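You operate a simulated robot arm through the tools that you are given. There is no shell and no other tool.

You are at the controls of a simulated robot arm. One attempt, no reset.

JOB
Switch the grey tester off, unscrew both knobs on the housing and lift the black lamp into the lamps tray.
Fine: Power off before the lamp moves. Set down upright: black lamp.
Where things are to end (x, y in the base frame): black lamp within 0.03 m of [0.55, -0.58].
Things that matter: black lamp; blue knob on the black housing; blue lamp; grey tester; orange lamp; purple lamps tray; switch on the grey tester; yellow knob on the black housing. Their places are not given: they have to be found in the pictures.

Only the result counts: the job must be done as asked and must still hold three seconds after the hand-in. Knocking over, shifting, dropping, spilling or breaking anything else fails it.

ROBOT AND FRAMES
A 7-joint arm with a two-finger parallel gripper, fixed in place. Base frame: the origin is at the foot of the arm, x ahead of it, y to its left, z up. Readings come in m, degrees, newtons and seconds.
Its first joint turns from -132.0 to 132.0 degrees. Payload 3.91 kg.
Tool frame: the origin (TCP) lies between the finger pads and is the grasp point; the fingertips stand 0.03 m ahead of it; z points along the fingers, y is the line along which they close. Largest opening 0.11 m; finger width 0.02, thickness 0.01; the body of the gripper, 0.048 by 0.112 m, starts 0.055 m behind the TCP.
Orientation is that of the tool frame in the base frame, as a unit quaternion [w, x, y, z]. With the fingers straight down and closing along the base's y, the tool's x points along the base's -x, its y along +y and its z along -z.

CONTROLS
- The arm moves only by the tool move_arm. Its argument "commands" is text: rows parted by semicolons, each of 7 numbers parted by spaces: the shift along the tool's x, y, z in m, then the turn, a rotation vector about the tool's x, y, z in degrees, then the opening, from 0 (shut) to 1 (fully open). In form: tx ty tz ax ay az jaw; .... A call has 1 to 20 rows; each row shifts and turns the commanded pose from where the row before left it, along the tool's axes as they then stand. Each row takes 0.2 s and may step no farther than 0.05 m and 8.6 degrees from the row before; otherwise, or with a gripper value out of range, the whole call is refused. Where a pose cannot be reached the arm comes as near as it can. A force on the tool above 40 N (or 10 N above the force at the start of the call, whichever is more), or a blocked arm, ends the call early, and 0.2 s more pass. The fingers move at their own pace (about 0.108 m/s each) and stop on an object; they squeeze with about 43 N. The grip force told is the motor's: it shows also when the fingers shut on nothing. Time passes only in rows, and 0.2 s behind the last, so rows that do not move let the fingers close. It gives the time, the measured TCP pose, the force on the tool (base axes), the opening and the grip force at its end, in the units of the frame above (readings bear some noise), with the torque about the TCP (base axes, N m) and any sound that the robot's microphone picked up.
- Cameras (640 x 400 px; columns grow to the right, rows downward): "scene" is fixed at [0.4001, -0.6487, 1.4611]; the picture's right is [1.00, 0.06, 0.00], its down [0.05, -0.82, -0.57] and it looks along [-0.03, 0.57, -0.82] (base axes); focal length 214 px, centre (320, 200). "wrist" rides on the gripper at [0.072, 0.017, -0.103] in the tool frame; the picture's right is [-0.23, 0.97, 0.00], its down [-0.76, -0.18, -0.62] and it looks along [-0.61, -0.14, 0.78] (tool axes); focal length 222 px, centre (320, 200).
- grab_frame(camera): a new picture of that camera. No time passes.
- pixel_to_xyz(camera, pixels): for up to 12 pixels [column, row] of the newest picture of that camera ("zoom" is the newest enlarged one), the place [x, y, z] in the base frame of the surface seen there, good to about 0.002 m. No time passes.
- inspect(camera, box): a new picture of the part [left, top, right, bottom] of that camera's present view, enlarged. No time passes.
- sign_off(): hands the job in; it is judged then, once.

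Leave the gripper open and the arm clear of the work at the hand-in unless told otherwise.

The tools are called as name(argument=value, ...) on one line, values as JSON. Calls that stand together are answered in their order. move_arm: Moves the arm, as the interface text tells. Its arguments: {"type":"object","properties":{"commands":{"type":"string"}},"required":["commands"]} The other tools are called the same way: grab_frame (camera) takes a picture; pixel_to_xyz (camera, pixels) gives the place of the surface under pixels of a picture; inspect (camera, box) takes an enlarged picture of a part of a camera's view; sign_off () hands the job in.

At the start:

```text
time_s: 0.0
eef_pos: [0.332, -0.384, 1.2407]
tool_rot: [0.001, 0.0, 1.0, 0.0]
contact_force: [0.8, 0.7, -0.4]
wrist_torque: [-0.02, 0.0, -0.01]
opening: 0.11
grip_force: 0.0
```

scene: 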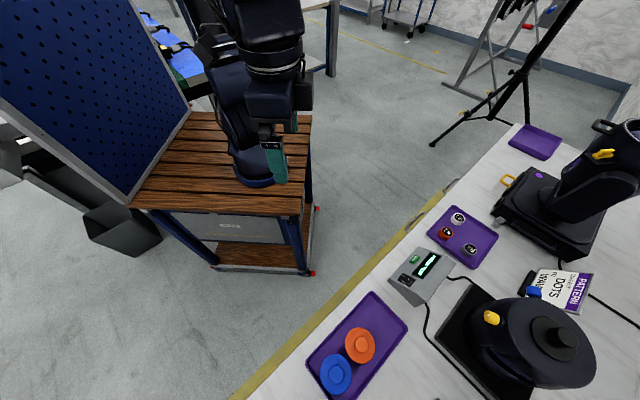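
wrist: 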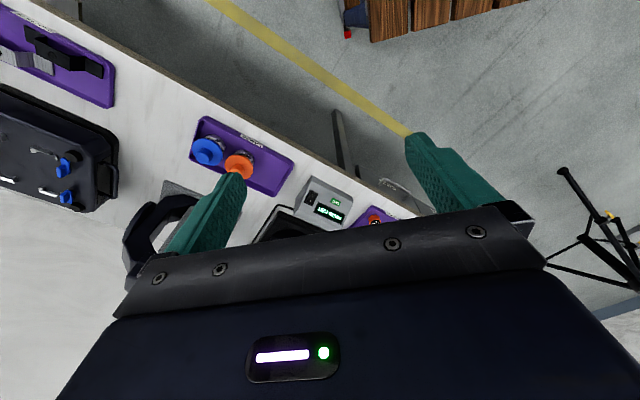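

I see a bench with purple trays, a grey tester near (420,275), a black housing near (520,340) with knobs at (490,317) and (534,291), and lamps at (360,345) orange and (335,373) blue. I'll enlarge the important parts first.

inspect(camera="scene", box=[380, 230, 620, 400])

inspect(camera="scene", box=[380, 110, 640, 280])

inspect(camera="wrist", box=[0, 20, 420, 270])

```text
2.35 times, centred on (500, 315) of scene
```

zoom: 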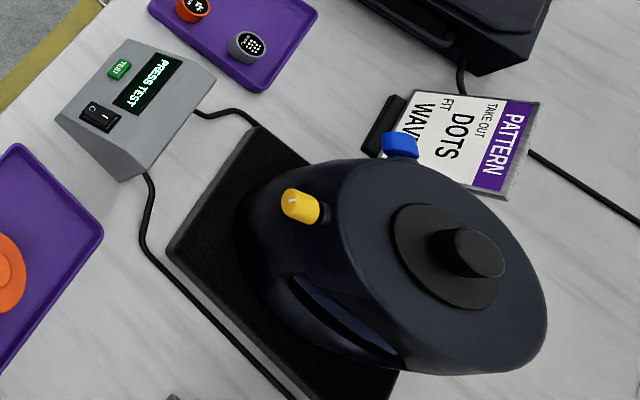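

```text
2.35 times, centred on (510, 195) of scene
```

zoom: 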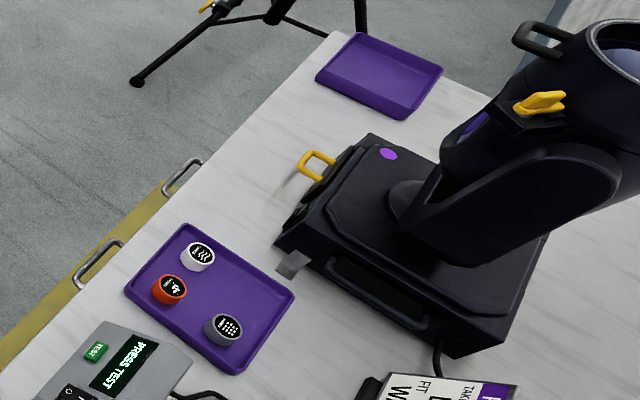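

```text
1.52 times, centred on (210, 145) of wrist
```

zoom: 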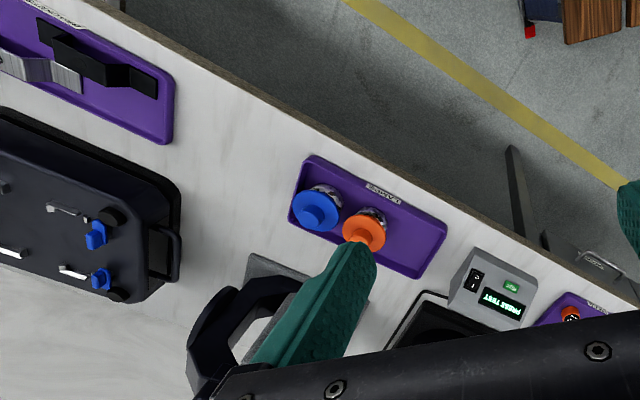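

The black lamp seems to be the disc-and-stub at (560,335), seated in the tilted housing, with the yellow knob at (490,317) and the blue knob at (534,291). I'll read 3D places for these.

inspect(camera="scene", box=[380, 230, 620, 400])

pixel_to_xyz(camera="scene", pixels=[[360, 345], [335, 373], [370, 300], [405, 325], [310, 362], [345, 395], [412, 276], [405, 280], [430, 264], [415, 258], [395, 278], [440, 300]])

```text
2.35 times, centred on (500, 315) of scene
```

zoom: 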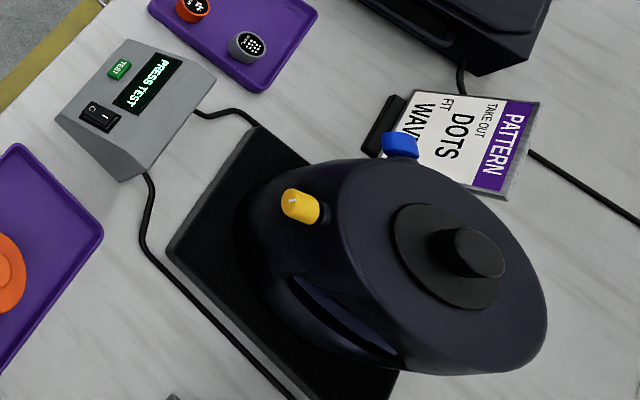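

```text
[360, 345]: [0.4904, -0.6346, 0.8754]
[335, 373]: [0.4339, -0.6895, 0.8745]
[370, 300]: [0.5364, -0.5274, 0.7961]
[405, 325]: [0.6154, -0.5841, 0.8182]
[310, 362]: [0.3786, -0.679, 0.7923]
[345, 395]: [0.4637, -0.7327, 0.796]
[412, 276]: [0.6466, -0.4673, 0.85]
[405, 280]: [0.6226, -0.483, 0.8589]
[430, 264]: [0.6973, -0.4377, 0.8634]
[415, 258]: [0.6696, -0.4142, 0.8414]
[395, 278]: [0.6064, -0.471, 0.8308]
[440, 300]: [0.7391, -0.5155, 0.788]
```

Now I'll read places on the tester, knobs and black lamp in the zoom picture.

pixel_to_xyz(camera="zoom", pixels=[[93, 107], [108, 124], [101, 116], [120, 68], [290, 206], [305, 204], [316, 210], [400, 140], [400, 155], [410, 225], [460, 295], [485, 255]])

pixel_to_xyz(camera="zoom", pixels=[[470, 245], [455, 235], [480, 270], [500, 265], [380, 200], [360, 280], [430, 350], [520, 300], [480, 215], [420, 180], [300, 250], [270, 180]])

```text
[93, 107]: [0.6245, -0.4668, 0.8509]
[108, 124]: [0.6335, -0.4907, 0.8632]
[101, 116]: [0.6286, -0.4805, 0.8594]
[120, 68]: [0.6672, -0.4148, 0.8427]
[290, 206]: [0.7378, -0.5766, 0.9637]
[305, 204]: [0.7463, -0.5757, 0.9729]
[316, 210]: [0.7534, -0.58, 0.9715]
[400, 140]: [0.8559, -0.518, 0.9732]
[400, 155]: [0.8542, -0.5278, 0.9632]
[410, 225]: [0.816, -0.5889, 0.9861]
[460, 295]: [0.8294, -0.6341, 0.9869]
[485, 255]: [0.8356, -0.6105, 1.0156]
```

```text
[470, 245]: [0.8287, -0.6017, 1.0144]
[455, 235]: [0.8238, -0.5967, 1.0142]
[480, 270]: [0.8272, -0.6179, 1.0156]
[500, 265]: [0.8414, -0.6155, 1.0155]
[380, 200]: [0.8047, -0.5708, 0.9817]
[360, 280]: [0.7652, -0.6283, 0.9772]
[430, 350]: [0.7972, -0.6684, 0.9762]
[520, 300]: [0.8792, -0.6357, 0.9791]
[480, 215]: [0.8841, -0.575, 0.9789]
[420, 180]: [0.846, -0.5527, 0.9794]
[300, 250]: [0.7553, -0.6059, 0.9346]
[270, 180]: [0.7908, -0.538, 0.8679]
```

The lamp's top is level (disc at z≈0.987, stub top at z≈1.015, centre near (0.833,-0.608)). The knobs need a closer look to learn their axes, so I'll enlarge them.

inspect(camera="scene", box=[470, 275, 566, 335])

inspect(camera="scene", box=[385, 240, 465, 290])

inspect(camera="scene", box=[296, 280, 424, 400])

```text
6.67 times, centred on (518, 305) of scene
```

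zoom: 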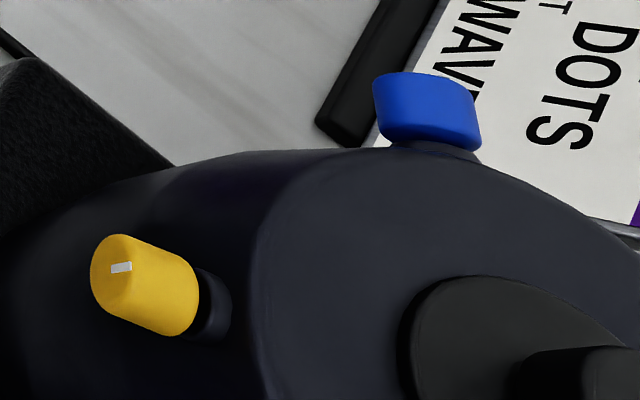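

```text
8.00 times, centred on (425, 265) of scene
```

zoom: 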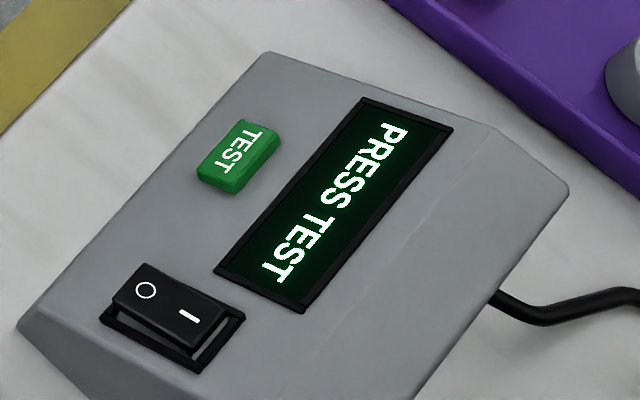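

```text
3.33 times, centred on (360, 340) of scene
```

zoom: 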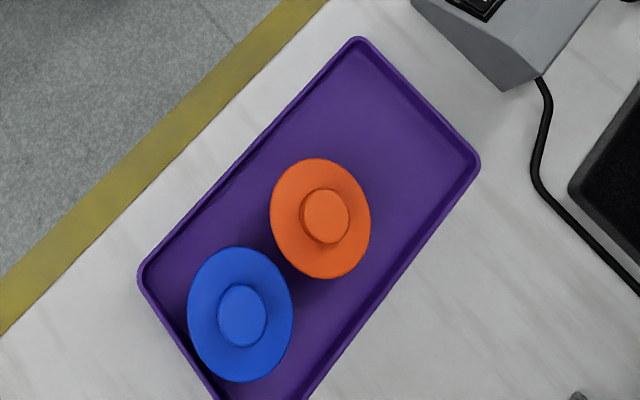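

The rocker switch has O at about (403,276) raised and I at about (408,280) pressed, so it is on. I'll read the exact places on the rocker and the tester's tilted face.

inspect(camera="scene", box=[385, 240, 465, 290])

pixel_to_xyz(camera="zoom", pixels=[[145, 290], [188, 317], [125, 295], [165, 303], [140, 272], [215, 320], [90, 290], [50, 310], [250, 300], [270, 60], [550, 185], [330, 340]])

inspect(camera="scene", box=[470, 275, 566, 335])

pixel_to_xyz(camera="zoom", pixels=[[120, 268], [105, 280], [125, 240], [150, 290], [180, 270], [175, 320], [210, 300], [400, 85], [460, 95], [430, 110], [400, 130], [460, 140]])

```text
8.00 times, centred on (425, 265) of scene
```

zoom: 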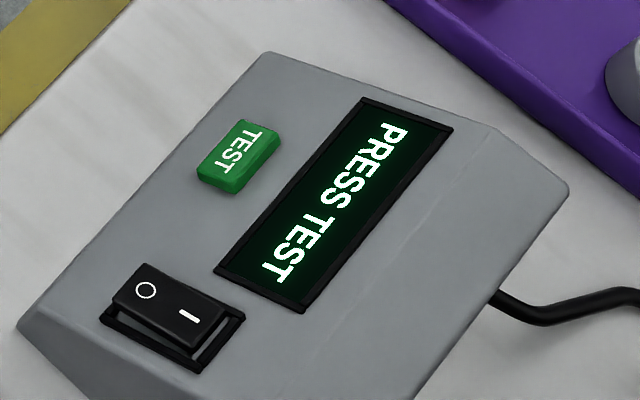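

```text
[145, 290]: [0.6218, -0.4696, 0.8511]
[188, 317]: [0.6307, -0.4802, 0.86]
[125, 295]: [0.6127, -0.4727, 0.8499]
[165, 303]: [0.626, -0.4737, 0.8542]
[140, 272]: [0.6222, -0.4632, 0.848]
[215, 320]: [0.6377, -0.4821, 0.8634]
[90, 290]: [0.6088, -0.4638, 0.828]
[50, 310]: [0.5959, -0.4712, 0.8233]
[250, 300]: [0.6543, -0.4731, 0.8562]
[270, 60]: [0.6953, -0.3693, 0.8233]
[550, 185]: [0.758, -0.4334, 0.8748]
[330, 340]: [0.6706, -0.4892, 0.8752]
```

```text
6.67 times, centred on (518, 305) of scene
```

zoom: 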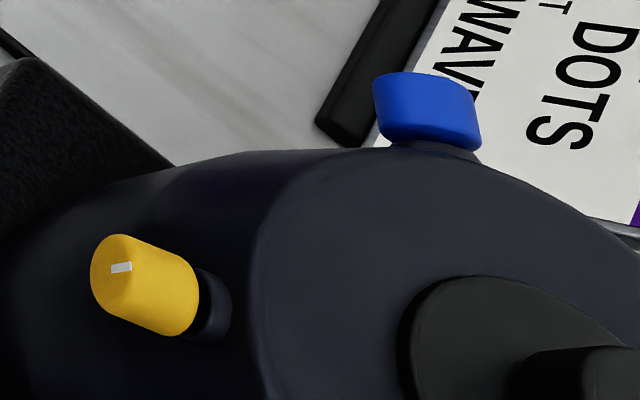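

```text
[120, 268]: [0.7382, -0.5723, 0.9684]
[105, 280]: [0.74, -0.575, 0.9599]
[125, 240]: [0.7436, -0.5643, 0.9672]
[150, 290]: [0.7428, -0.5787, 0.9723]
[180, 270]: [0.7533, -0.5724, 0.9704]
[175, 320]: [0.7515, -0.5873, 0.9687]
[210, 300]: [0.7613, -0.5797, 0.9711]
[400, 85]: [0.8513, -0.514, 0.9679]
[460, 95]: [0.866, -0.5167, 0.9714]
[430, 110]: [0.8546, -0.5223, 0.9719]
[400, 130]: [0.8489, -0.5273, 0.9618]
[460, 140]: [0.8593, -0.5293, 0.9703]
```

I'll check the heights of the cart top and surroundings, to understand the arm's reach, plus the tray rim and lamp sizes.

pixel_to_xyz(camera="scene", pixels=[[180, 180], [255, 180], [345, 240], [285, 170], [600, 180], [545, 330], [480, 360], [440, 340], [465, 290], [535, 275], [385, 352], [400, 390]])

pixel_to_xyz(camera="wrist", pixels=[[208, 152], [238, 164], [222, 145], [200, 120], [290, 160], [250, 190], [160, 215], [150, 190], [270, 235], [320, 205], [340, 200], [375, 215]])

```text
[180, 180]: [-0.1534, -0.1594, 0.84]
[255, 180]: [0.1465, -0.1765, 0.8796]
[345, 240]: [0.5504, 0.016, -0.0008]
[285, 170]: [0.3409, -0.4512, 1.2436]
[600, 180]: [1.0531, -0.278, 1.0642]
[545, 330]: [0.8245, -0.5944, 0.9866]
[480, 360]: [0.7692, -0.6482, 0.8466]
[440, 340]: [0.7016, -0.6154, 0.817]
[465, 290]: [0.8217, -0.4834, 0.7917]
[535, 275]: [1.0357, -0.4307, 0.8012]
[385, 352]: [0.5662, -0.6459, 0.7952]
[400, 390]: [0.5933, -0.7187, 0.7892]
```

```text
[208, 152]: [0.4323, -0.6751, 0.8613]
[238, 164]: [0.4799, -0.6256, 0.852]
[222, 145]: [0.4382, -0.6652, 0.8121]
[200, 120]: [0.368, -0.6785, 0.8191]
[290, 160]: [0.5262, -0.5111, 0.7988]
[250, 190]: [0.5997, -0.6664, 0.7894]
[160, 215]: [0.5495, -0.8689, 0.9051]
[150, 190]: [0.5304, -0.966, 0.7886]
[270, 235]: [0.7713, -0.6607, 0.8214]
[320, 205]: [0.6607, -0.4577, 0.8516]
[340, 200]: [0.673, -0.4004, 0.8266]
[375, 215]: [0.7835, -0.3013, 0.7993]
```

The bench top is at z≈0.79 and the arm's cart is at 0.84. The tester's face slopes about 30° towards the arm, and O is at about (0.622,-0.470,0.851). I'll shut the fingers and move in the air to above the O end, staying well above everything.

move_arm(commands="-0.0463 -0.0123 0 0 0 0 0; -0.0463 -0.0123 0 0 0 0 0; -0.0463 -0.0123 0 0 0 0 0; -0.0463 -0.0123 0 0 0 0 0; -0.0463 -0.0123 0 0 0 0 0; -0.0463 -0.0123 0 0 0 0 0; 0 0 0.045 0 0 0 0; 0 0 0.045 0 0 0 0; 0 0 0.045 0 0 0 0; 0 0 0.045 0 0 0 0; 0 0 0.045 0 0 0 0; 0 0 0 0 0 0 0")

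grab_frame(camera="wrist")

grab_frame(camera="scene")

```text
time_s: 2.6
eef_pos: [0.6091, -0.4581, 1.0136]
tool_rot: [0.0, 0.0, 1.0, 0.0]
contact_force: [-1.0, -0.3, 0.0]
wrist_torque: [0.01, -0.02, -0.01]
opening: 0.0
grip_force: 37.3
```

```text
taken
```

wrist: 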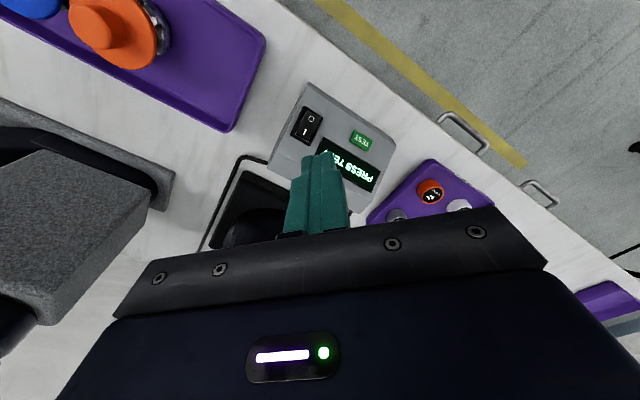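

```text
taken
```

scene: 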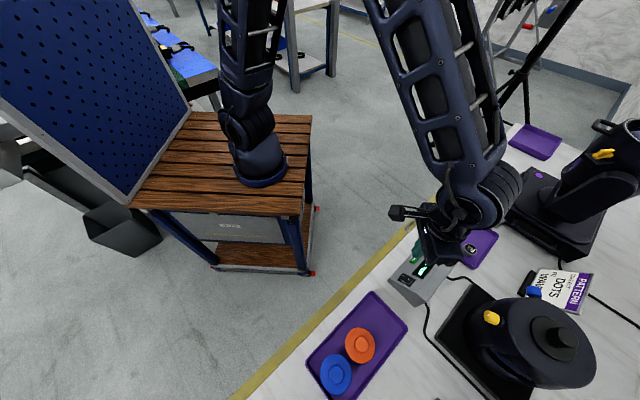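

The rocker is visible in the wrist view with O at (312,118) and I at (305,131). I'll enlarge it and read the places from this nearer camera.

inspect(camera="wrist", box=[270, 80, 366, 140])

pixel_to_xyz(camera="wrist", pixels=[[312, 118], [305, 131], [308, 125], [314, 108], [322, 112], [303, 140], [292, 130], [300, 105], [325, 105], [320, 95], [345, 130], [280, 150]])

```text
6.67 times, centred on (318, 110) of wrist
```

zoom: 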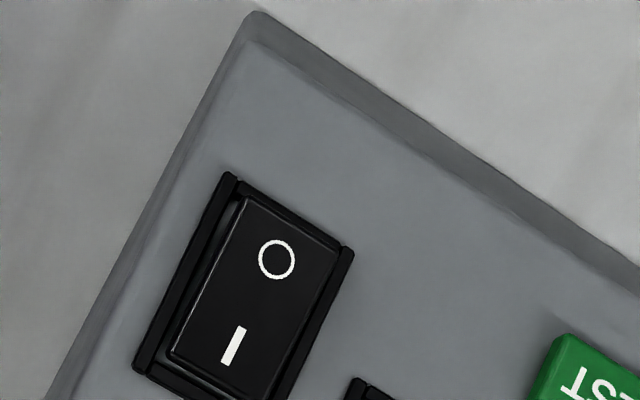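

```text
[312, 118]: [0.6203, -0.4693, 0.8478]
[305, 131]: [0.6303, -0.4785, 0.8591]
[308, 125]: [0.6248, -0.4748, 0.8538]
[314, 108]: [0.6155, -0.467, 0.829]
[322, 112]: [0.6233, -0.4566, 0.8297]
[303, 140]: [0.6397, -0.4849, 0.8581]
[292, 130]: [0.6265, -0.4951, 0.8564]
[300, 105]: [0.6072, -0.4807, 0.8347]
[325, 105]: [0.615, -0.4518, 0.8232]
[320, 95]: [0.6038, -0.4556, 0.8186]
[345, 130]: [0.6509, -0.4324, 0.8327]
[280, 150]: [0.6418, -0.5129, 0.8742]
```

I'll read a row of points along the rocker's centre line in this zoom picture to get its slope and the O edge.

pixel_to_xyz(camera="zoom", pixels=[[310, 190], [292, 222], [285, 235], [276, 260], [262, 285], [248, 315], [233, 345], [215, 375], [200, 250], [370, 260], [330, 150], [120, 340]])

```text
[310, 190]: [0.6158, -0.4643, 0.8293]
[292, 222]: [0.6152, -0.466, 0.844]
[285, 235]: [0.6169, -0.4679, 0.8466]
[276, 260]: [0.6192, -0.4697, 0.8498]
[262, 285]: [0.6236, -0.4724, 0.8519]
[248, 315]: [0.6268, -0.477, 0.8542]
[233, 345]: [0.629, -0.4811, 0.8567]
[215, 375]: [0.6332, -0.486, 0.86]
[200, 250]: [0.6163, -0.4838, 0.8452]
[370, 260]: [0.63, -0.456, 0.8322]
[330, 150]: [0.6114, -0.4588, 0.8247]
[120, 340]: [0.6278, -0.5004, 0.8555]
```

The O edge of the rocker is at about (0.615,-0.466,0.844). With the tool straight down, the closed tips' corner will meet the O end first, because the tester is turned 45°. I'll go down to just above it.

move_arm(commands="0.001 0.001 0.03 0 0 0 0; 0.001 0.001 0.03 0 0 0 0; 0 0 0.03 0 0 0 0; 0 0 0.025 0 0 0 0; 0 0 0 0 0 0 0")

inspect(camera="wrist", box=[240, 60, 400, 240])

inspect(camera="scene", box=[370, 220, 466, 300])

```text
time_s: 3.8
eef_pos: [0.6062, -0.4581, 0.8991]
tool_rot: [0.001, 0.0, 1.0, -0.001]
contact_force: [-0.4, -0.1, -0.3]
wrist_torque: [-0.05, 0.03, -0.02]
opening: 0.0
grip_force: 37.8
```

```text
2.22 times, centred on (320, 150) of wrist
```

zoom: 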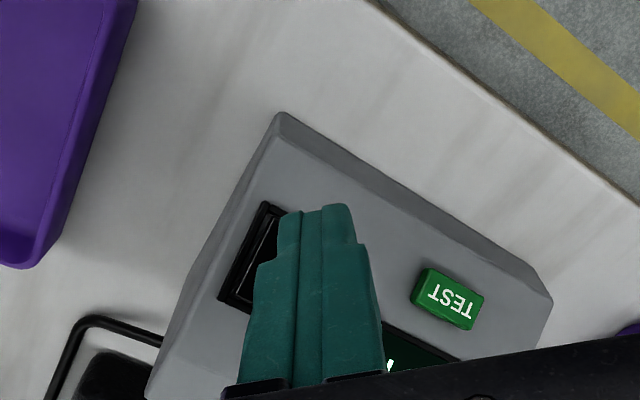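

```text
5.00 times, centred on (418, 260) of scene
```

zoom: 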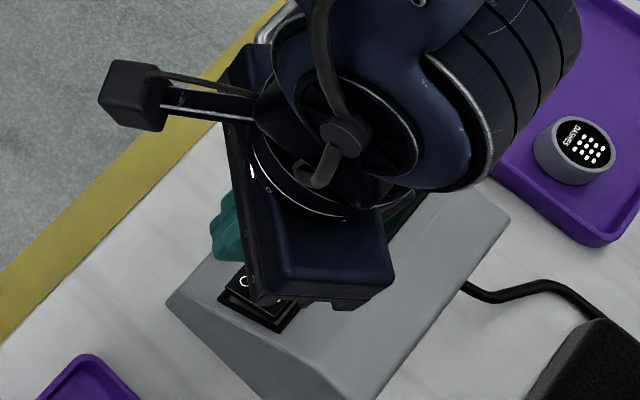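

The tips hang just beside the O end. Now I'll press down slowly; a force limit will stop it if blocked.

move_arm(commands="0 0 0.008 0 0 0 0; 0 0 0.008 0 0 0 0; 0 0 0.004 0 0 0 0; 0 0 0.003 0 0 0 0; 0 0 0.003 0 0 0 0; 0 0 0 0 0 0 0")

inspect(camera="scene", box=[370, 220, 466, 300])

inspect(camera="wrist", box=[240, 60, 400, 240])

```text
time_s: 5.2
eef_pos: [0.6068, -0.4555, 0.8728]
tool_rot: [0.0, 0.0, 1.0, 0.0]
contact_force: [0.3, 0.1, 0.1]
wrist_torque: [0.02, -0.02, 0.03]
opening: 0.0
grip_force: 37.8
```

```text
5.00 times, centred on (418, 260) of scene
```

zoom: 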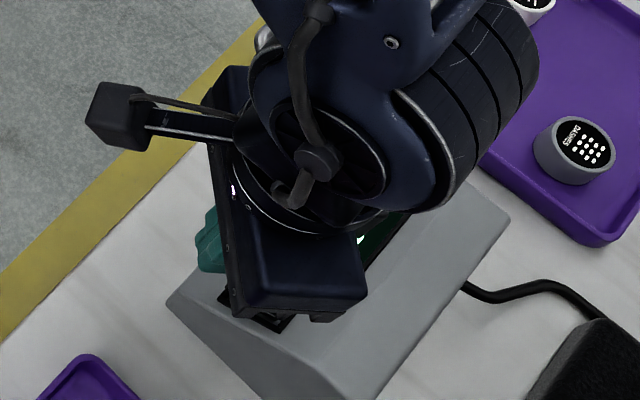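

```text
2.22 times, centred on (320, 150) of wrist
```

zoom: 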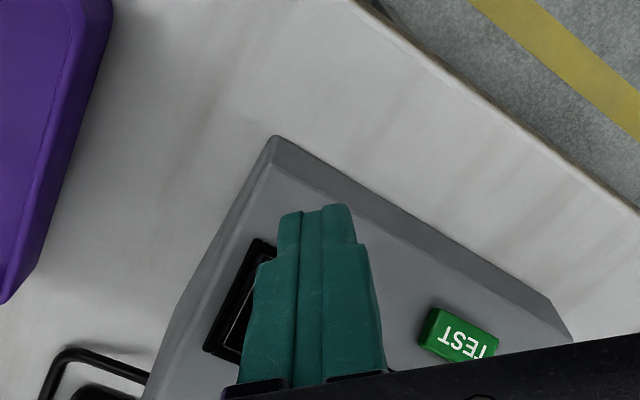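

There's no contact yet, since the tips taper and sit short of the rocker. I'll lift 15 mm, shift about 8 mm toward the rocker, then press down again slowly.

move_arm(commands="0 0 -0.015 0 0 0 0; -0.0075 -0.0075 0 0 0 0 0; 0 0 0.005 0 0 0 0; 0 0 0.004 0 0 0 0; 0 0 0.003 0 0 0 0; 0 0 0.003 0 0 0 0; 0 0 0 0 0 0 0")

inspect(camera="scene", box=[370, 220, 466, 300])

inspect(camera="wrist", box=[240, 60, 400, 240])

```text
time_s: 6.4
eef_pos: [0.6143, -0.4642, 0.8798]
tool_rot: [0.002, -0.001, 1.0, 0.0]
contact_force: [-11.0, 8.8, 20.4]
wrist_torque: [0.03, 0.13, -0.06]
opening: 0.0002
grip_force: 37.6
stopped in row 5: the force on the tool passed its limit at 47 N (the readings are from after the stop); the commanded pose is now the measured one
```

```text
5.00 times, centred on (418, 260) of scene
```

zoom: 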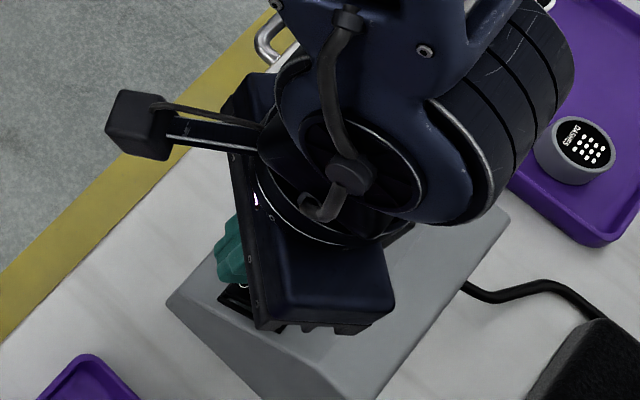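

```text
2.22 times, centred on (320, 150) of wrist
```

zoom: 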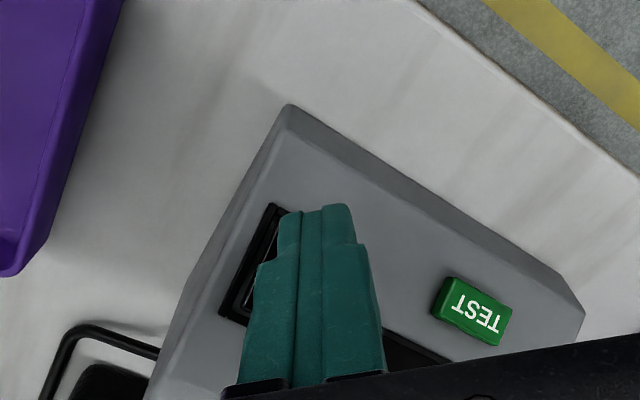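

The tip met the rocker at z≈0.85 with 47 N along the face normal. I'll back off straight up and look at whether the rocker and display changed and whether the tester stayed put.

move_arm(commands="0 0 -0.03 0 0 0 0; 0 0 -0.05 0 0 0 0; 0.03 0 -0.04 0 0 0 0; 0.04 0 -0.02 0 0 0 0; 0 0 0 0 0 0 0")

inspect(camera="wrist", box=[260, 80, 420, 240])

inspect(camera="scene", box=[385, 240, 465, 290])

```text
time_s: 7.6
eef_pos: [0.5449, -0.4641, 1.0179]
tool_rot: [0.001, 0.0, 1.0, 0.0]
contact_force: [0.2, -0.4, -0.5]
wrist_torque: [-0.01, 0.02, -0.04]
opening: 0.0001
grip_force: 37.8
```

```text
2.50 times, centred on (340, 160) of wrist
```

zoom: 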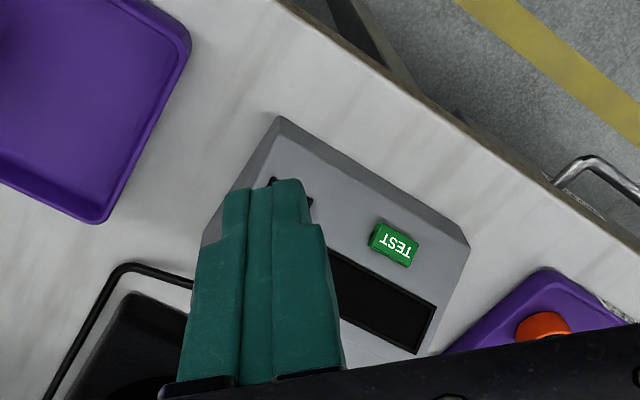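

```text
8.00 times, centred on (425, 265) of scene
```

zoom: 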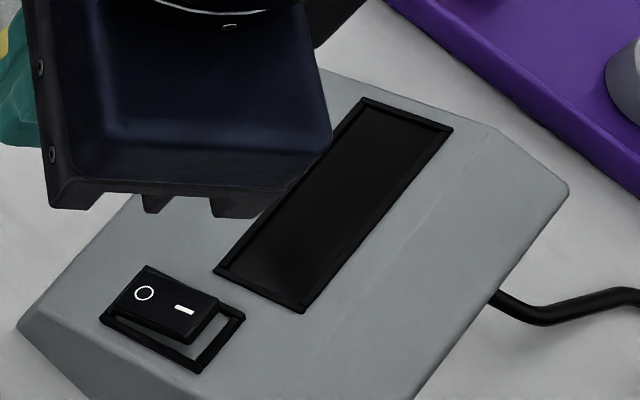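

The display is dark, the rocker is now O-down, and the tester hasn't moved. Next, I'll open the fingers and move the wrist camera near the housing to study the knobs.

move_arm(commands="-0.018 -0.032 -0.03 0 0 0 1; -0.018 -0.032 -0.03 0 0 0 1; -0.018 -0.032 -0.03 0 0 0 1; 0 0 0 0 0 0 1; 0 0 0 0 0 0 1")

grab_frame(camera="wrist")

grab_frame(camera="scene")

```text
time_s: 8.8
eef_pos: [0.5992, -0.5598, 1.1087]
tool_rot: [0.0, 0.0, 1.0, -0.001]
contact_force: [0.6, -0.1, 0.4]
wrist_torque: [0.0, -0.01, 0.02]
opening: 0.1101
grip_force: 0.0
```

```text
taken
```

wrist: 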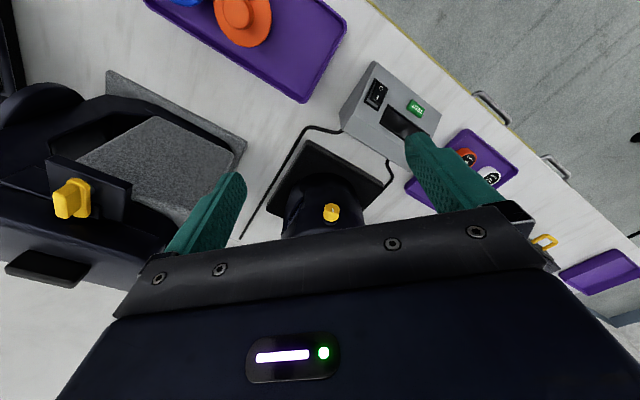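

```text
taken
```

scene: 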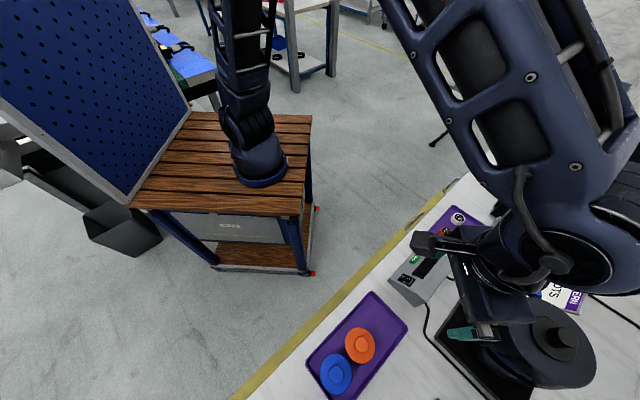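

The yellow knob appears at (331,212) in the wrist view. I'll enlarge it and measure it, and check what stands at left (a grey block and another dark body with a yellow part at (70,198)).

inspect(camera="wrist", box=[270, 150, 390, 225])

pixel_to_xyz(camera="wrist", pixels=[[70, 198], [160, 160], [100, 200], [160, 120], [30, 110], [60, 265], [240, 150], [310, 190], [360, 200], [320, 150], [385, 185], [220, 205]])

```text
5.33 times, centred on (330, 188) of wrist
```

zoom: 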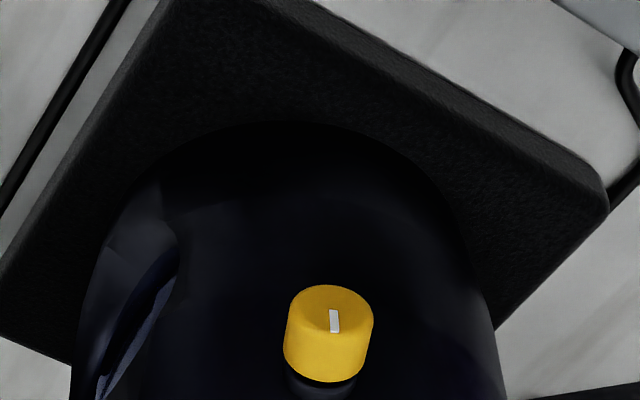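

```text
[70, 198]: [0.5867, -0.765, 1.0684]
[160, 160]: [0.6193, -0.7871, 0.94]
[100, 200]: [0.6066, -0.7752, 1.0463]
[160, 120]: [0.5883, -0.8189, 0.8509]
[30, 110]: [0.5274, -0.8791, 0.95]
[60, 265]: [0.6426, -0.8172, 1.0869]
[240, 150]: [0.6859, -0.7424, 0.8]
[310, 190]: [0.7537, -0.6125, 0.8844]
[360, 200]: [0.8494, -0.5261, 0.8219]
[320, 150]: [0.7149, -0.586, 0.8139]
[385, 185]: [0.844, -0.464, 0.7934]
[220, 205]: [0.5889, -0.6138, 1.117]
```

I'll measure points on the yellow knob in this zoom picture.

inspect(camera="wrist", box=[310, 192, 350, 226])

pixel_to_xyz(camera="zoom", pixels=[[330, 200], [330, 120], [230, 220], [450, 210], [330, 260], [330, 320], [330, 360], [250, 330], [410, 330], [340, 395], [280, 180], [400, 170]])

```text
11.76 times, centred on (330, 209) of wrist
```

zoom: 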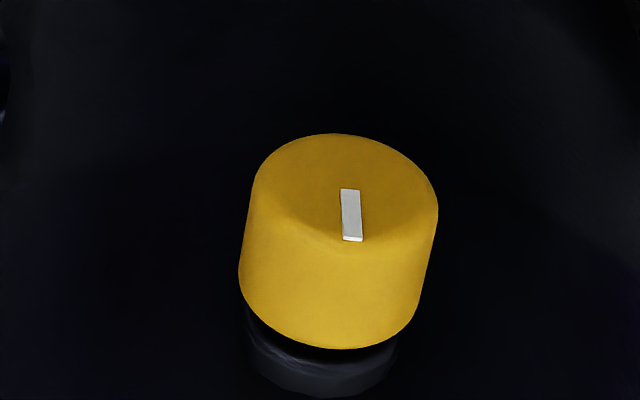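

```text
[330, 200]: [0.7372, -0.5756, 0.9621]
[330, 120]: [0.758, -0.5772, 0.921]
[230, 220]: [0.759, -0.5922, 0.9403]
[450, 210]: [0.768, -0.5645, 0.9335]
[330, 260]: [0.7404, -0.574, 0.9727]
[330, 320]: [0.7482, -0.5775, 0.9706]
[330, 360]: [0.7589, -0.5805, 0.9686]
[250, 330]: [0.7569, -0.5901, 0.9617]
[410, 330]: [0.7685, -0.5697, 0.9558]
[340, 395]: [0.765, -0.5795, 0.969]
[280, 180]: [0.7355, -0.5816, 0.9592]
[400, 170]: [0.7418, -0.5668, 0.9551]
```

The yellow knob is a cylinder about 24 mm across and 18 mm long. Its axis is nearly level, pointing towards (-0.94, +0.33), with its face near (0.738,-0.574,0.961). I'll grip it head-on, so I first tilt the tool to horizontal in free air at z≈1.14 and check that the arm follows.

move_arm(commands="0 0 -0.02 0 0 0 0.6; 0 0 -0.02 0 -8 0 0.6; 0 0 0 0 -8 0 0.6; 0 0 0 0 -8 0 0.6; 0 0 0 0 -8 0 0.6; 0 0 0 0 -8 0 0.6; 0 0 0 0 -8 0 0.6; 0 0 0 0 -8 0 0.6; 0 0 0 0 -8 0 0.6; 0 0 0 0 -8 0 0.6; 0 0 0 0 -8 0 0.6; 0 0 0 0 -8 0 0.6; 0 0 0 0 -2 0 0.6; 0 0 0 0 0 0 0.6")

grab_frame(camera="scene")

grab_frame(camera="wrist")

```text
time_s: 11.8
eef_pos: [0.5995, -0.5589, 1.1492]
tool_rot: [0.709, 0.0, 0.706, -0.001]
contact_force: [0.6, -1.1, 0.5]
wrist_torque: [-0.01, 0.0, 0.0]
opening: 0.0661
grip_force: 0.2
```

```text
taken
```

scene: 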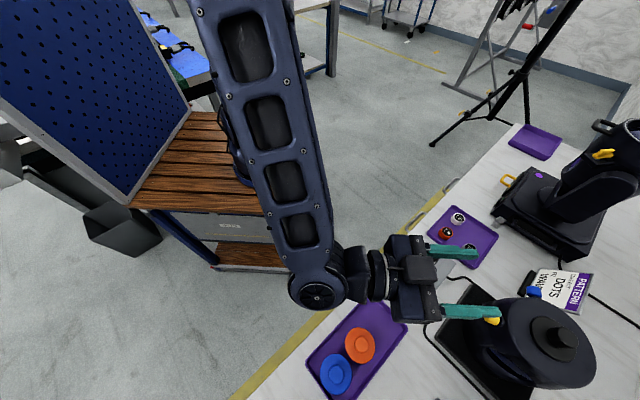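

```text
taken
```

wrist: 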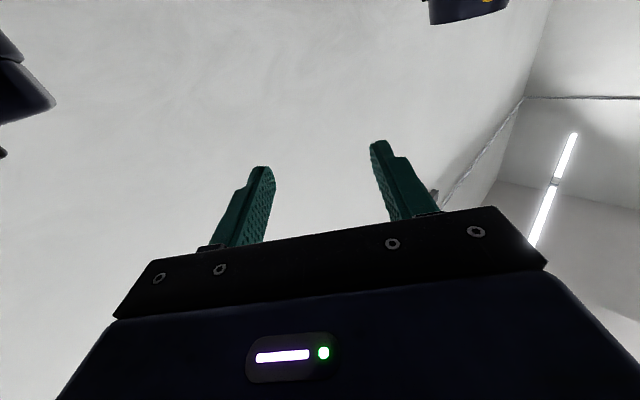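

The arm followed: the tool points along +x with its x axis down. I'll check what the black box at (418,268) on the gripper is, and where it stands.

inspect(camera="scene", box=[330, 215, 510, 335])

pixel_to_xyz(camera="scene", pixels=[[418, 268], [405, 250], [425, 300], [470, 252], [470, 311], [490, 313], [378, 275], [318, 292], [405, 310], [440, 310], [415, 240], [430, 275]])

```text
3.33 times, centred on (420, 275) of scene
```

zoom: 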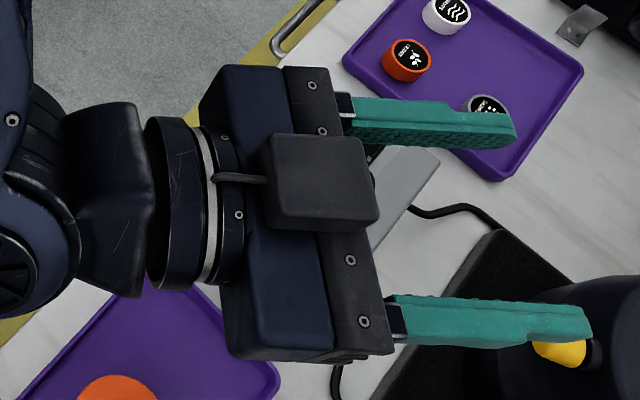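

```text
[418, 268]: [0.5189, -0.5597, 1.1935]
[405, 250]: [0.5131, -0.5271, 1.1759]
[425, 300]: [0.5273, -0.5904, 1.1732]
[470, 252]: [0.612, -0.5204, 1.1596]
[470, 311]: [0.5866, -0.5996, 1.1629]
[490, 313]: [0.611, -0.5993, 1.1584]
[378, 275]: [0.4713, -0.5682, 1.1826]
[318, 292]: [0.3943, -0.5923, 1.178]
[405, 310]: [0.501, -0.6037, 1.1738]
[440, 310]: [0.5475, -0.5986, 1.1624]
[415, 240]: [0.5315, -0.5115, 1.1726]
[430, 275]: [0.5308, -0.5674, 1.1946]
```

The box stands 4.5 cm above the axis, and the wrist camera is below it. Now I'll test how far the wrist can roll in the unscrewing sense (negative about the tool's z), here in free air.

move_arm(commands="0 0 0 0 0 -8.5 0.6; 0 0 0 0 0 -8.5 0.6; 0 0 0 0 0 -8.5 0.6; 0 0 0 0 0 -8.5 0.6; 0 0 0 0 0 -8.5 0.6; 0 0 0 0 0 -8.5 0.6; 0 0 0 0 0 -8.5 0.6; 0 0 0 0 0 -8.5 0.6; 0 0 0 0 0 -8.5 0.6; 0 0 0 0 0 -8.5 0.6; 0 0 0 0 0 -5 0.6; 0 0 0 0 0 0 0.6")

```text
time_s: 14.4
eef_pos: [0.6982, -0.5552, 1.2403]
tool_rot: [0.498, -0.5, 0.513, -0.489]
contact_force: [0.2, -0.5, -0.2]
wrist_torque: [-0.01, 0.01, 0.01]
opening: 0.0661
grip_force: 0.0
out of reach, approached as far as the arm can: row 7, 8, 9, 10, 11
```

The roll limit in the negative sense is about -55° from here, so there should be more room the other way. I'll roll back and continue to +180° (camera up), still in free air.

move_arm(commands="0 0 0 0 0 8.5 0.6; 0 0 0 0 0 8.5 0.6; 0 0 0 0 0 8.5 0.6; 0 0 0 0 0 8.5 0.6; 0 0 0 0 0 8.5 0.6; 0 0 0 0 0 8.5 0.6; 0 0 0 0 0 8.5 0.6; 0 0 0 0 0 8.5 0.6; 0 0 0 0 0 8.5 0.6; 0 0 0 0 0 8.5 0.6; 0 0 0 0 0 5 0.6; 0 0 0 0 0 0 0.6")

grab_frame(camera="scene")

```text
time_s: 17.0
eef_pos: [0.6972, -0.5559, 1.2402]
tool_rot: [0.708, 0.0, 0.707, 0.0]
contact_force: [0.8, -0.1, -0.1]
wrist_torque: [0.02, -0.02, -0.03]
opening: 0.0659
grip_force: 0.1
```

```text
taken
```

scene: 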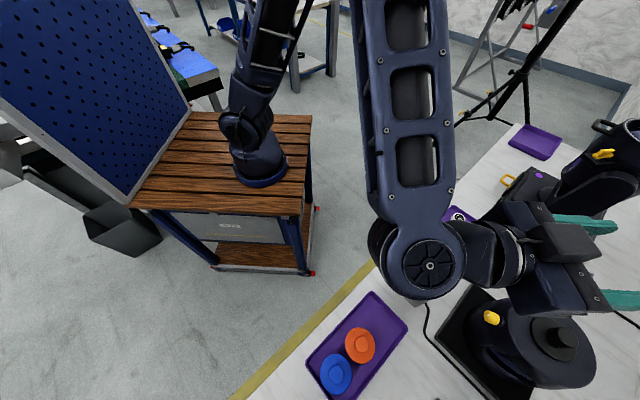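

The commanded position is now (0.697,-0.556,1.240), still in free air. I'll roll on in the positive sense and note where it stops.

move_arm(commands="0 0 0 0 0 8.5 0.6; 0 0 0 0 0 8.5 0.6; 0 0 0 0 0 8.5 0.6; 0 0 0 0 0 8.5 0.6; 0 0 0 0 0 8.5 0.6; 0 0 0 0 0 8.5 0.6; 0 0 0 0 0 8.5 0.6; 0 0 0 0 0 8.5 0.6; 0 0 0 0 0 8.5 0.6; 0 0 0 0 0 8.5 0.6; 0 0 0 0 0 5 0.6; 0 0 0 0 0 0 0.6")

move_arm(commands="0 0 0 0 0 8.5 0.6; 0 0 0 0 0 8.5 0.6; 0 0 0 0 0 8.5 0.6; 0 0 0 0 0 8.5 0.6; 0 0 0 0 0 8.5 0.6; 0 0 0 0 0 8.5 0.6; 0 0 0 0 0 8.5 0.6; 0 0 0 0 0 8.5 0.6; 0 0 0 0 0 8.5 0.6; 0 0 0 0 0 8.5 0.6; 0 0 0 0 0 5 0.6; 0 0 0 0 0 0 0.6")

```text
time_s: 19.6
eef_pos: [0.698, -0.5558, 1.2395]
tool_rot: [0.501, 0.499, 0.499, 0.501]
contact_force: [0.9, -0.1, 0.4]
wrist_torque: [-0.03, 0.01, 0.01]
opening: 0.0662
grip_force: 0.2
```

```text
time_s: 22.2
eef_pos: [0.6985, -0.5552, 1.2388]
tool_rot: [-0.001, 0.705, 0.001, 0.709]
contact_force: [0.8, -0.3, -0.5]
wrist_torque: [-0.02, 0.03, 0.0]
opening: 0.0659
grip_force: 0.0
```

+180° is reached with the camera up. I'll try on towards +270°.

move_arm(commands="0 0 0 0 0 8.5 0.6; 0 0 0 0 0 8.5 0.6; 0 0 0 0 0 8.5 0.6; 0 0 0 0 0 8.5 0.6; 0 0 0 0 0 8.5 0.6; 0 0 0 0 0 8.5 0.6; 0 0 0 0 0 8.5 0.6; 0 0 0 0 0 8.5 0.6; 0 0 0 0 0 8.5 0.6; 0 0 0 0 0 8.5 0.6; 0 0 0 0 0 5 0.6; 0 0 0 0 0 0 0.6")

grab_frame(camera="scene")

grab_frame(camera="wrist")

```text
time_s: 24.8
eef_pos: [0.698, -0.5558, 1.2406]
tool_rot: [-0.501, 0.499, -0.5, 0.501]
contact_force: [0.0, -0.3, -0.6]
wrist_torque: [0.01, -0.02, -0.01]
opening: 0.0659
grip_force: 0.0
```

```text
taken
```

scene: 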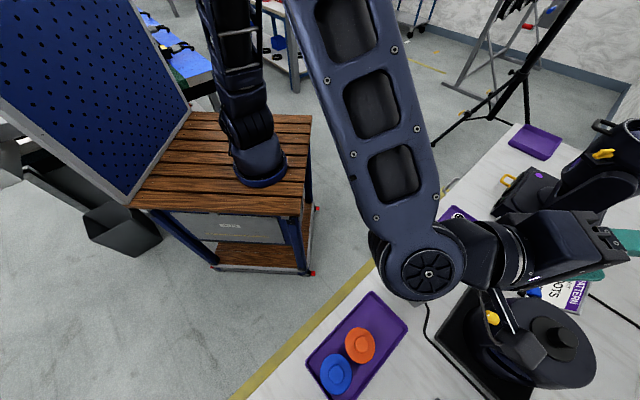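

```text
taken
```

wrist: 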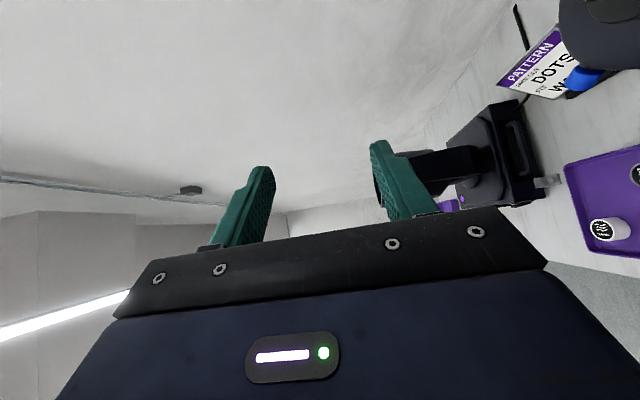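

Roll +270° also works (camera to the -y side), so I can get a full 180° unscrewing stroke. Now I'll yaw by -19.5° so the tool points along the yellow knob's axis, back off slightly, and come down in front of the knob.

move_arm(commands="0 0 0 0 6.5 0 0.6; 0 0 0 0 6.5 0 0.6; 0 0 0 0 6.5 0 0.6; 0.0017 0 -0.026 0 0 0 0.6; 0.0018 0 -0.026 0 0 0 0.6; 0 0.04 0 0 0 0 0.6; 0 0.04 0 0 0 0 0.6; 0 0.04 0 0 0 0 0.6; 0 0.04 0 0 0 0 0.6; 0 0.04 0 0 0 0 0.6; 0 0 0 0 0 0 0.6")

grab_frame(camera="scene")

grab_frame(camera="wrist")

```text
time_s: 27.2
eef_pos: [0.6487, -0.5403, 1.0392]
tool_rot: [-0.408, 0.408, -0.576, 0.579]
contact_force: [0.6, 0.2, -0.1]
wrist_torque: [0.03, -0.01, -0.02]
opening: 0.0662
grip_force: 0.0
```

```text
taken
```

scene: 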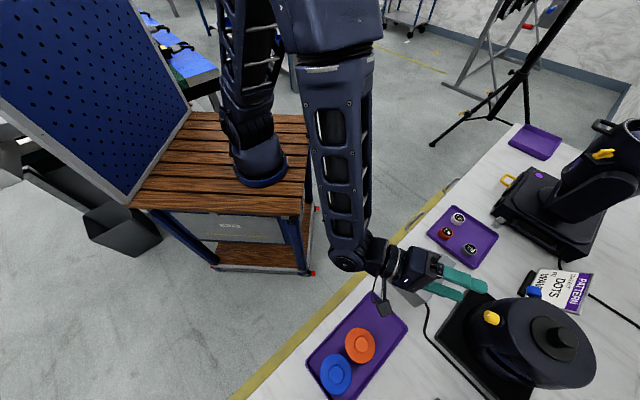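

```text
taken
```

wrist: 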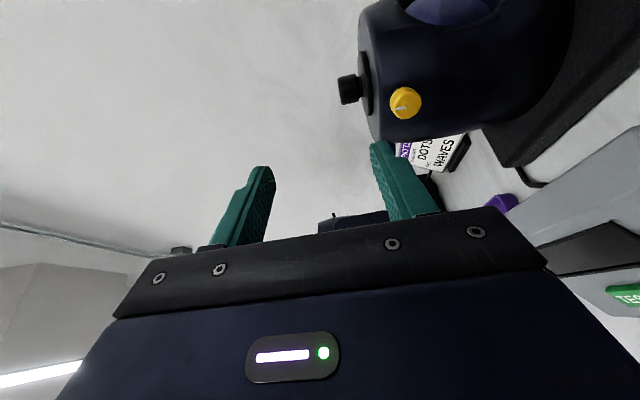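

The tool axis is now (0.942,-0.334,0). The wrist camera sees the knob face at (405,103) with its white mark. I'll enlarge and measure the face and its rim.

inspect(camera="wrist", box=[325, 60, 453, 140])

pixel_to_xyz(camera="zoom", pixels=[[400, 215], [380, 190], [420, 240], [360, 225], [430, 200], [395, 150], [470, 240], [395, 285], [330, 220], [440, 170], [480, 200], [460, 280]])

```text
5.00 times, centred on (389, 100) of wrist
```

zoom: 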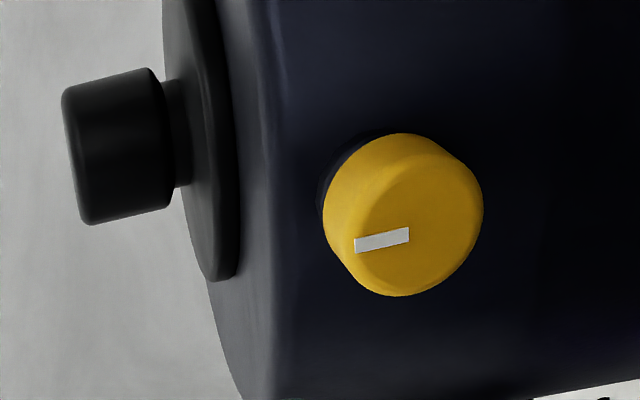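

```text
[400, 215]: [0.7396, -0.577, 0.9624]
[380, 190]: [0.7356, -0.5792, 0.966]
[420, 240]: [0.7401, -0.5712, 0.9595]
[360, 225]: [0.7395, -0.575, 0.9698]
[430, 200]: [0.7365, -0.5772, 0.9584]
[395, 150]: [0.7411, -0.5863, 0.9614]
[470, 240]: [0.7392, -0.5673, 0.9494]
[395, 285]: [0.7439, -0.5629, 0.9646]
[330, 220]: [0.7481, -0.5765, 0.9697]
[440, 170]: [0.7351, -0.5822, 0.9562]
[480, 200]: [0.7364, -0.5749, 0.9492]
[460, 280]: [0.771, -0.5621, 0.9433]
```

The knob face centre is about (0.7385,-0.5746,0.960). I'll come down level with it (79 mm) and advance to about 25 mm short, then look again.

move_arm(commands="0.0012 0.04 0 0 0 0 0.6; 0.0011 0.0392 0 0 0 0 0.6; 0 0 0.03 0 0 0 0.6; 0 0 0.025 0 0 0 0.6; 0 0 0 0 0 0 0.6")

grab_frame(camera="scene")

grab_frame(camera="wrist")

```text
time_s: 28.4
eef_pos: [0.6986, -0.5628, 0.9597]
tool_rot: [-0.409, 0.408, -0.576, 0.578]
contact_force: [0.0, 0.8, 0.0]
wrist_torque: [0.01, 0.0, 0.02]
opening: 0.066
grip_force: 0.2
```

```text
taken
```

scene: 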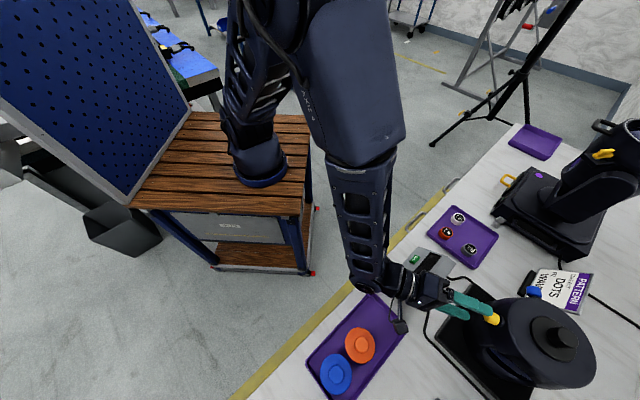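

```text
taken
```

wrist: 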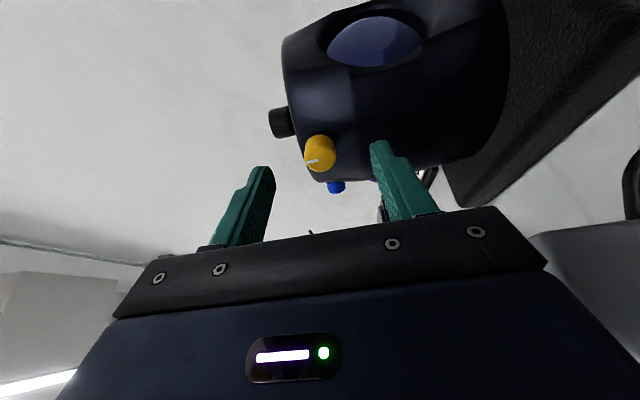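

The knob sits midway between the fingertips. I'll advance 30 mm so the tips pass over the knob, stopping short of the drum.

move_arm(commands="0 0 0.01 0 0 0 0.6; 0 0 0.01 0 0 0 0.6; 0 0 0.01 0 0 0 0.6; 0 0 0 0 0 0 0.6")

inspect(camera="scene", box=[380, 240, 540, 340])

inspect(camera="wrist", box=[200, 90, 440, 240])

```text
time_s: 29.4
eef_pos: [0.7277, -0.5736, 0.9609]
tool_rot: [-0.409, 0.407, -0.576, 0.579]
contact_force: [-1.4, -1.0, 1.0]
wrist_torque: [0.01, 0.0, 0.0]
opening: 0.066
grip_force: 0.0
```

```text
4.00 times, centred on (460, 290) of scene
```

zoom: 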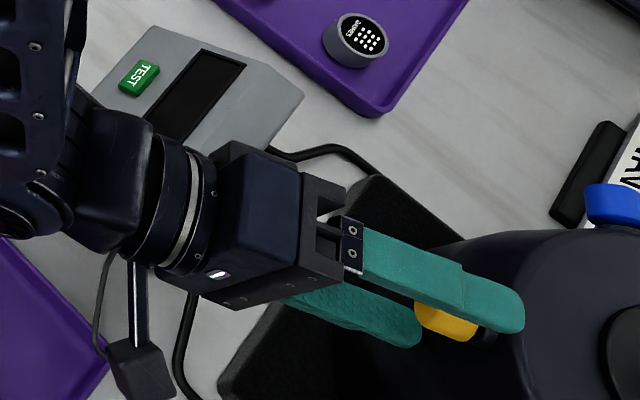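

```text
2.67 times, centred on (320, 165) of wrist
```

zoom: 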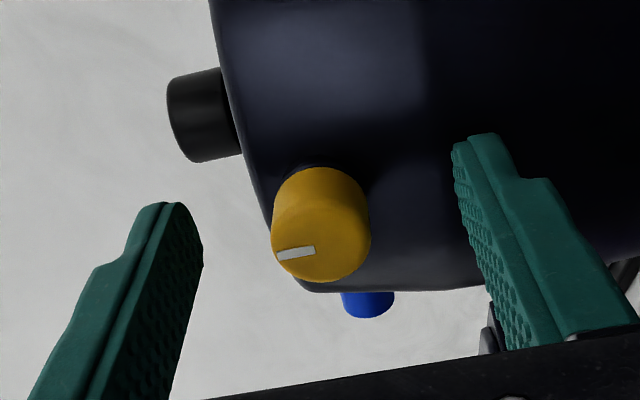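

The tips straddle the knob. Now I'll close on it.

move_arm(commands="0 0 0 0 0 0 0; 0 0 0 0 0 0 0; 0 0 0 0 0 0 0")

inspect(camera="wrist", box=[200, 90, 440, 240])

```text
time_s: 30.2
eef_pos: [0.7287, -0.5726, 0.961]
tool_rot: [-0.408, 0.408, -0.577, 0.578]
contact_force: [0.4, -0.7, 9.9]
wrist_torque: [0.12, 0.27, 0.0]
opening: 0.0227
grip_force: 45.1
```

```text
2.67 times, centred on (320, 165) of wrist
```

zoom: 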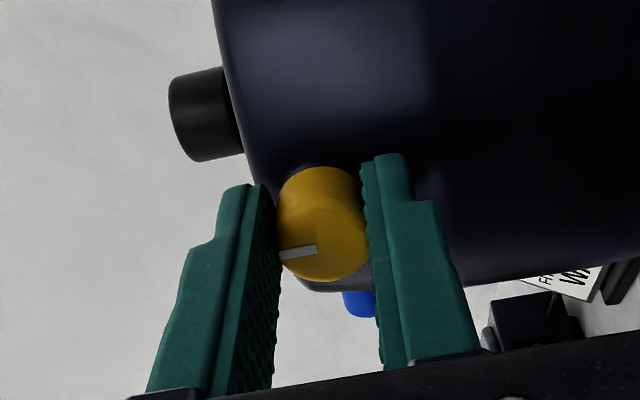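

It's gripped at 22.7 mm opening, with a 10 N upward push meaning I'm about a millimetre low. I'll ease up 1 mm and start turning counter-clockwise (negative about tool z) by about 40°.

move_arm(commands="0 -0.001 0 0 0 0 0; 0 0 0 0 0 -8 0; 0 0 0 0 0 -8 0; 0 0 0 0 0 -8 0; 0 0 0 0 0 -8 0; 0 0 0 0 0 -8 0; 0 0 0 0 0 0 0")

inspect(camera="wrist", box=[200, 90, 440, 240])

inspect(camera="scene", box=[380, 240, 540, 340])

```text
time_s: 31.8
eef_pos: [0.7268, -0.5716, 0.9629]
tool_rot: [-0.186, 0.58, -0.401, 0.684]
contact_force: [0.5, 2.9, 24.5]
wrist_torque: [0.01, -0.17, -0.31]
opening: 0.0226
grip_force: 44.9
```

```text
2.67 times, centred on (320, 165) of wrist
```

zoom: 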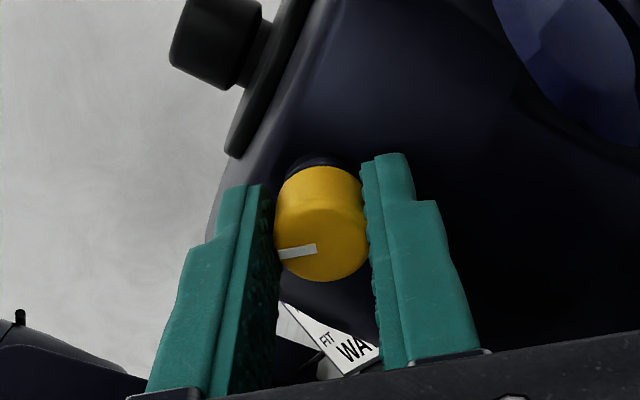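

```text
4.00 times, centred on (460, 290) of scene
```

zoom: 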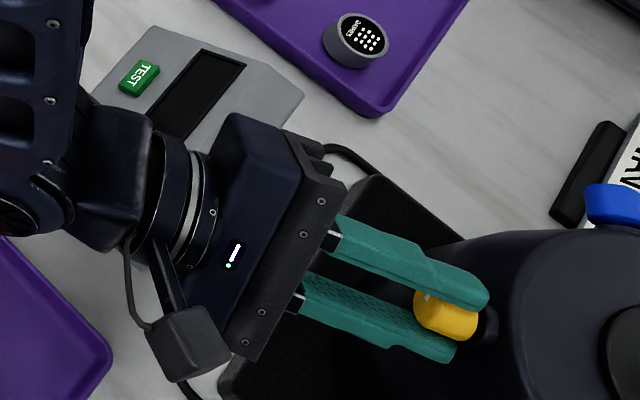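

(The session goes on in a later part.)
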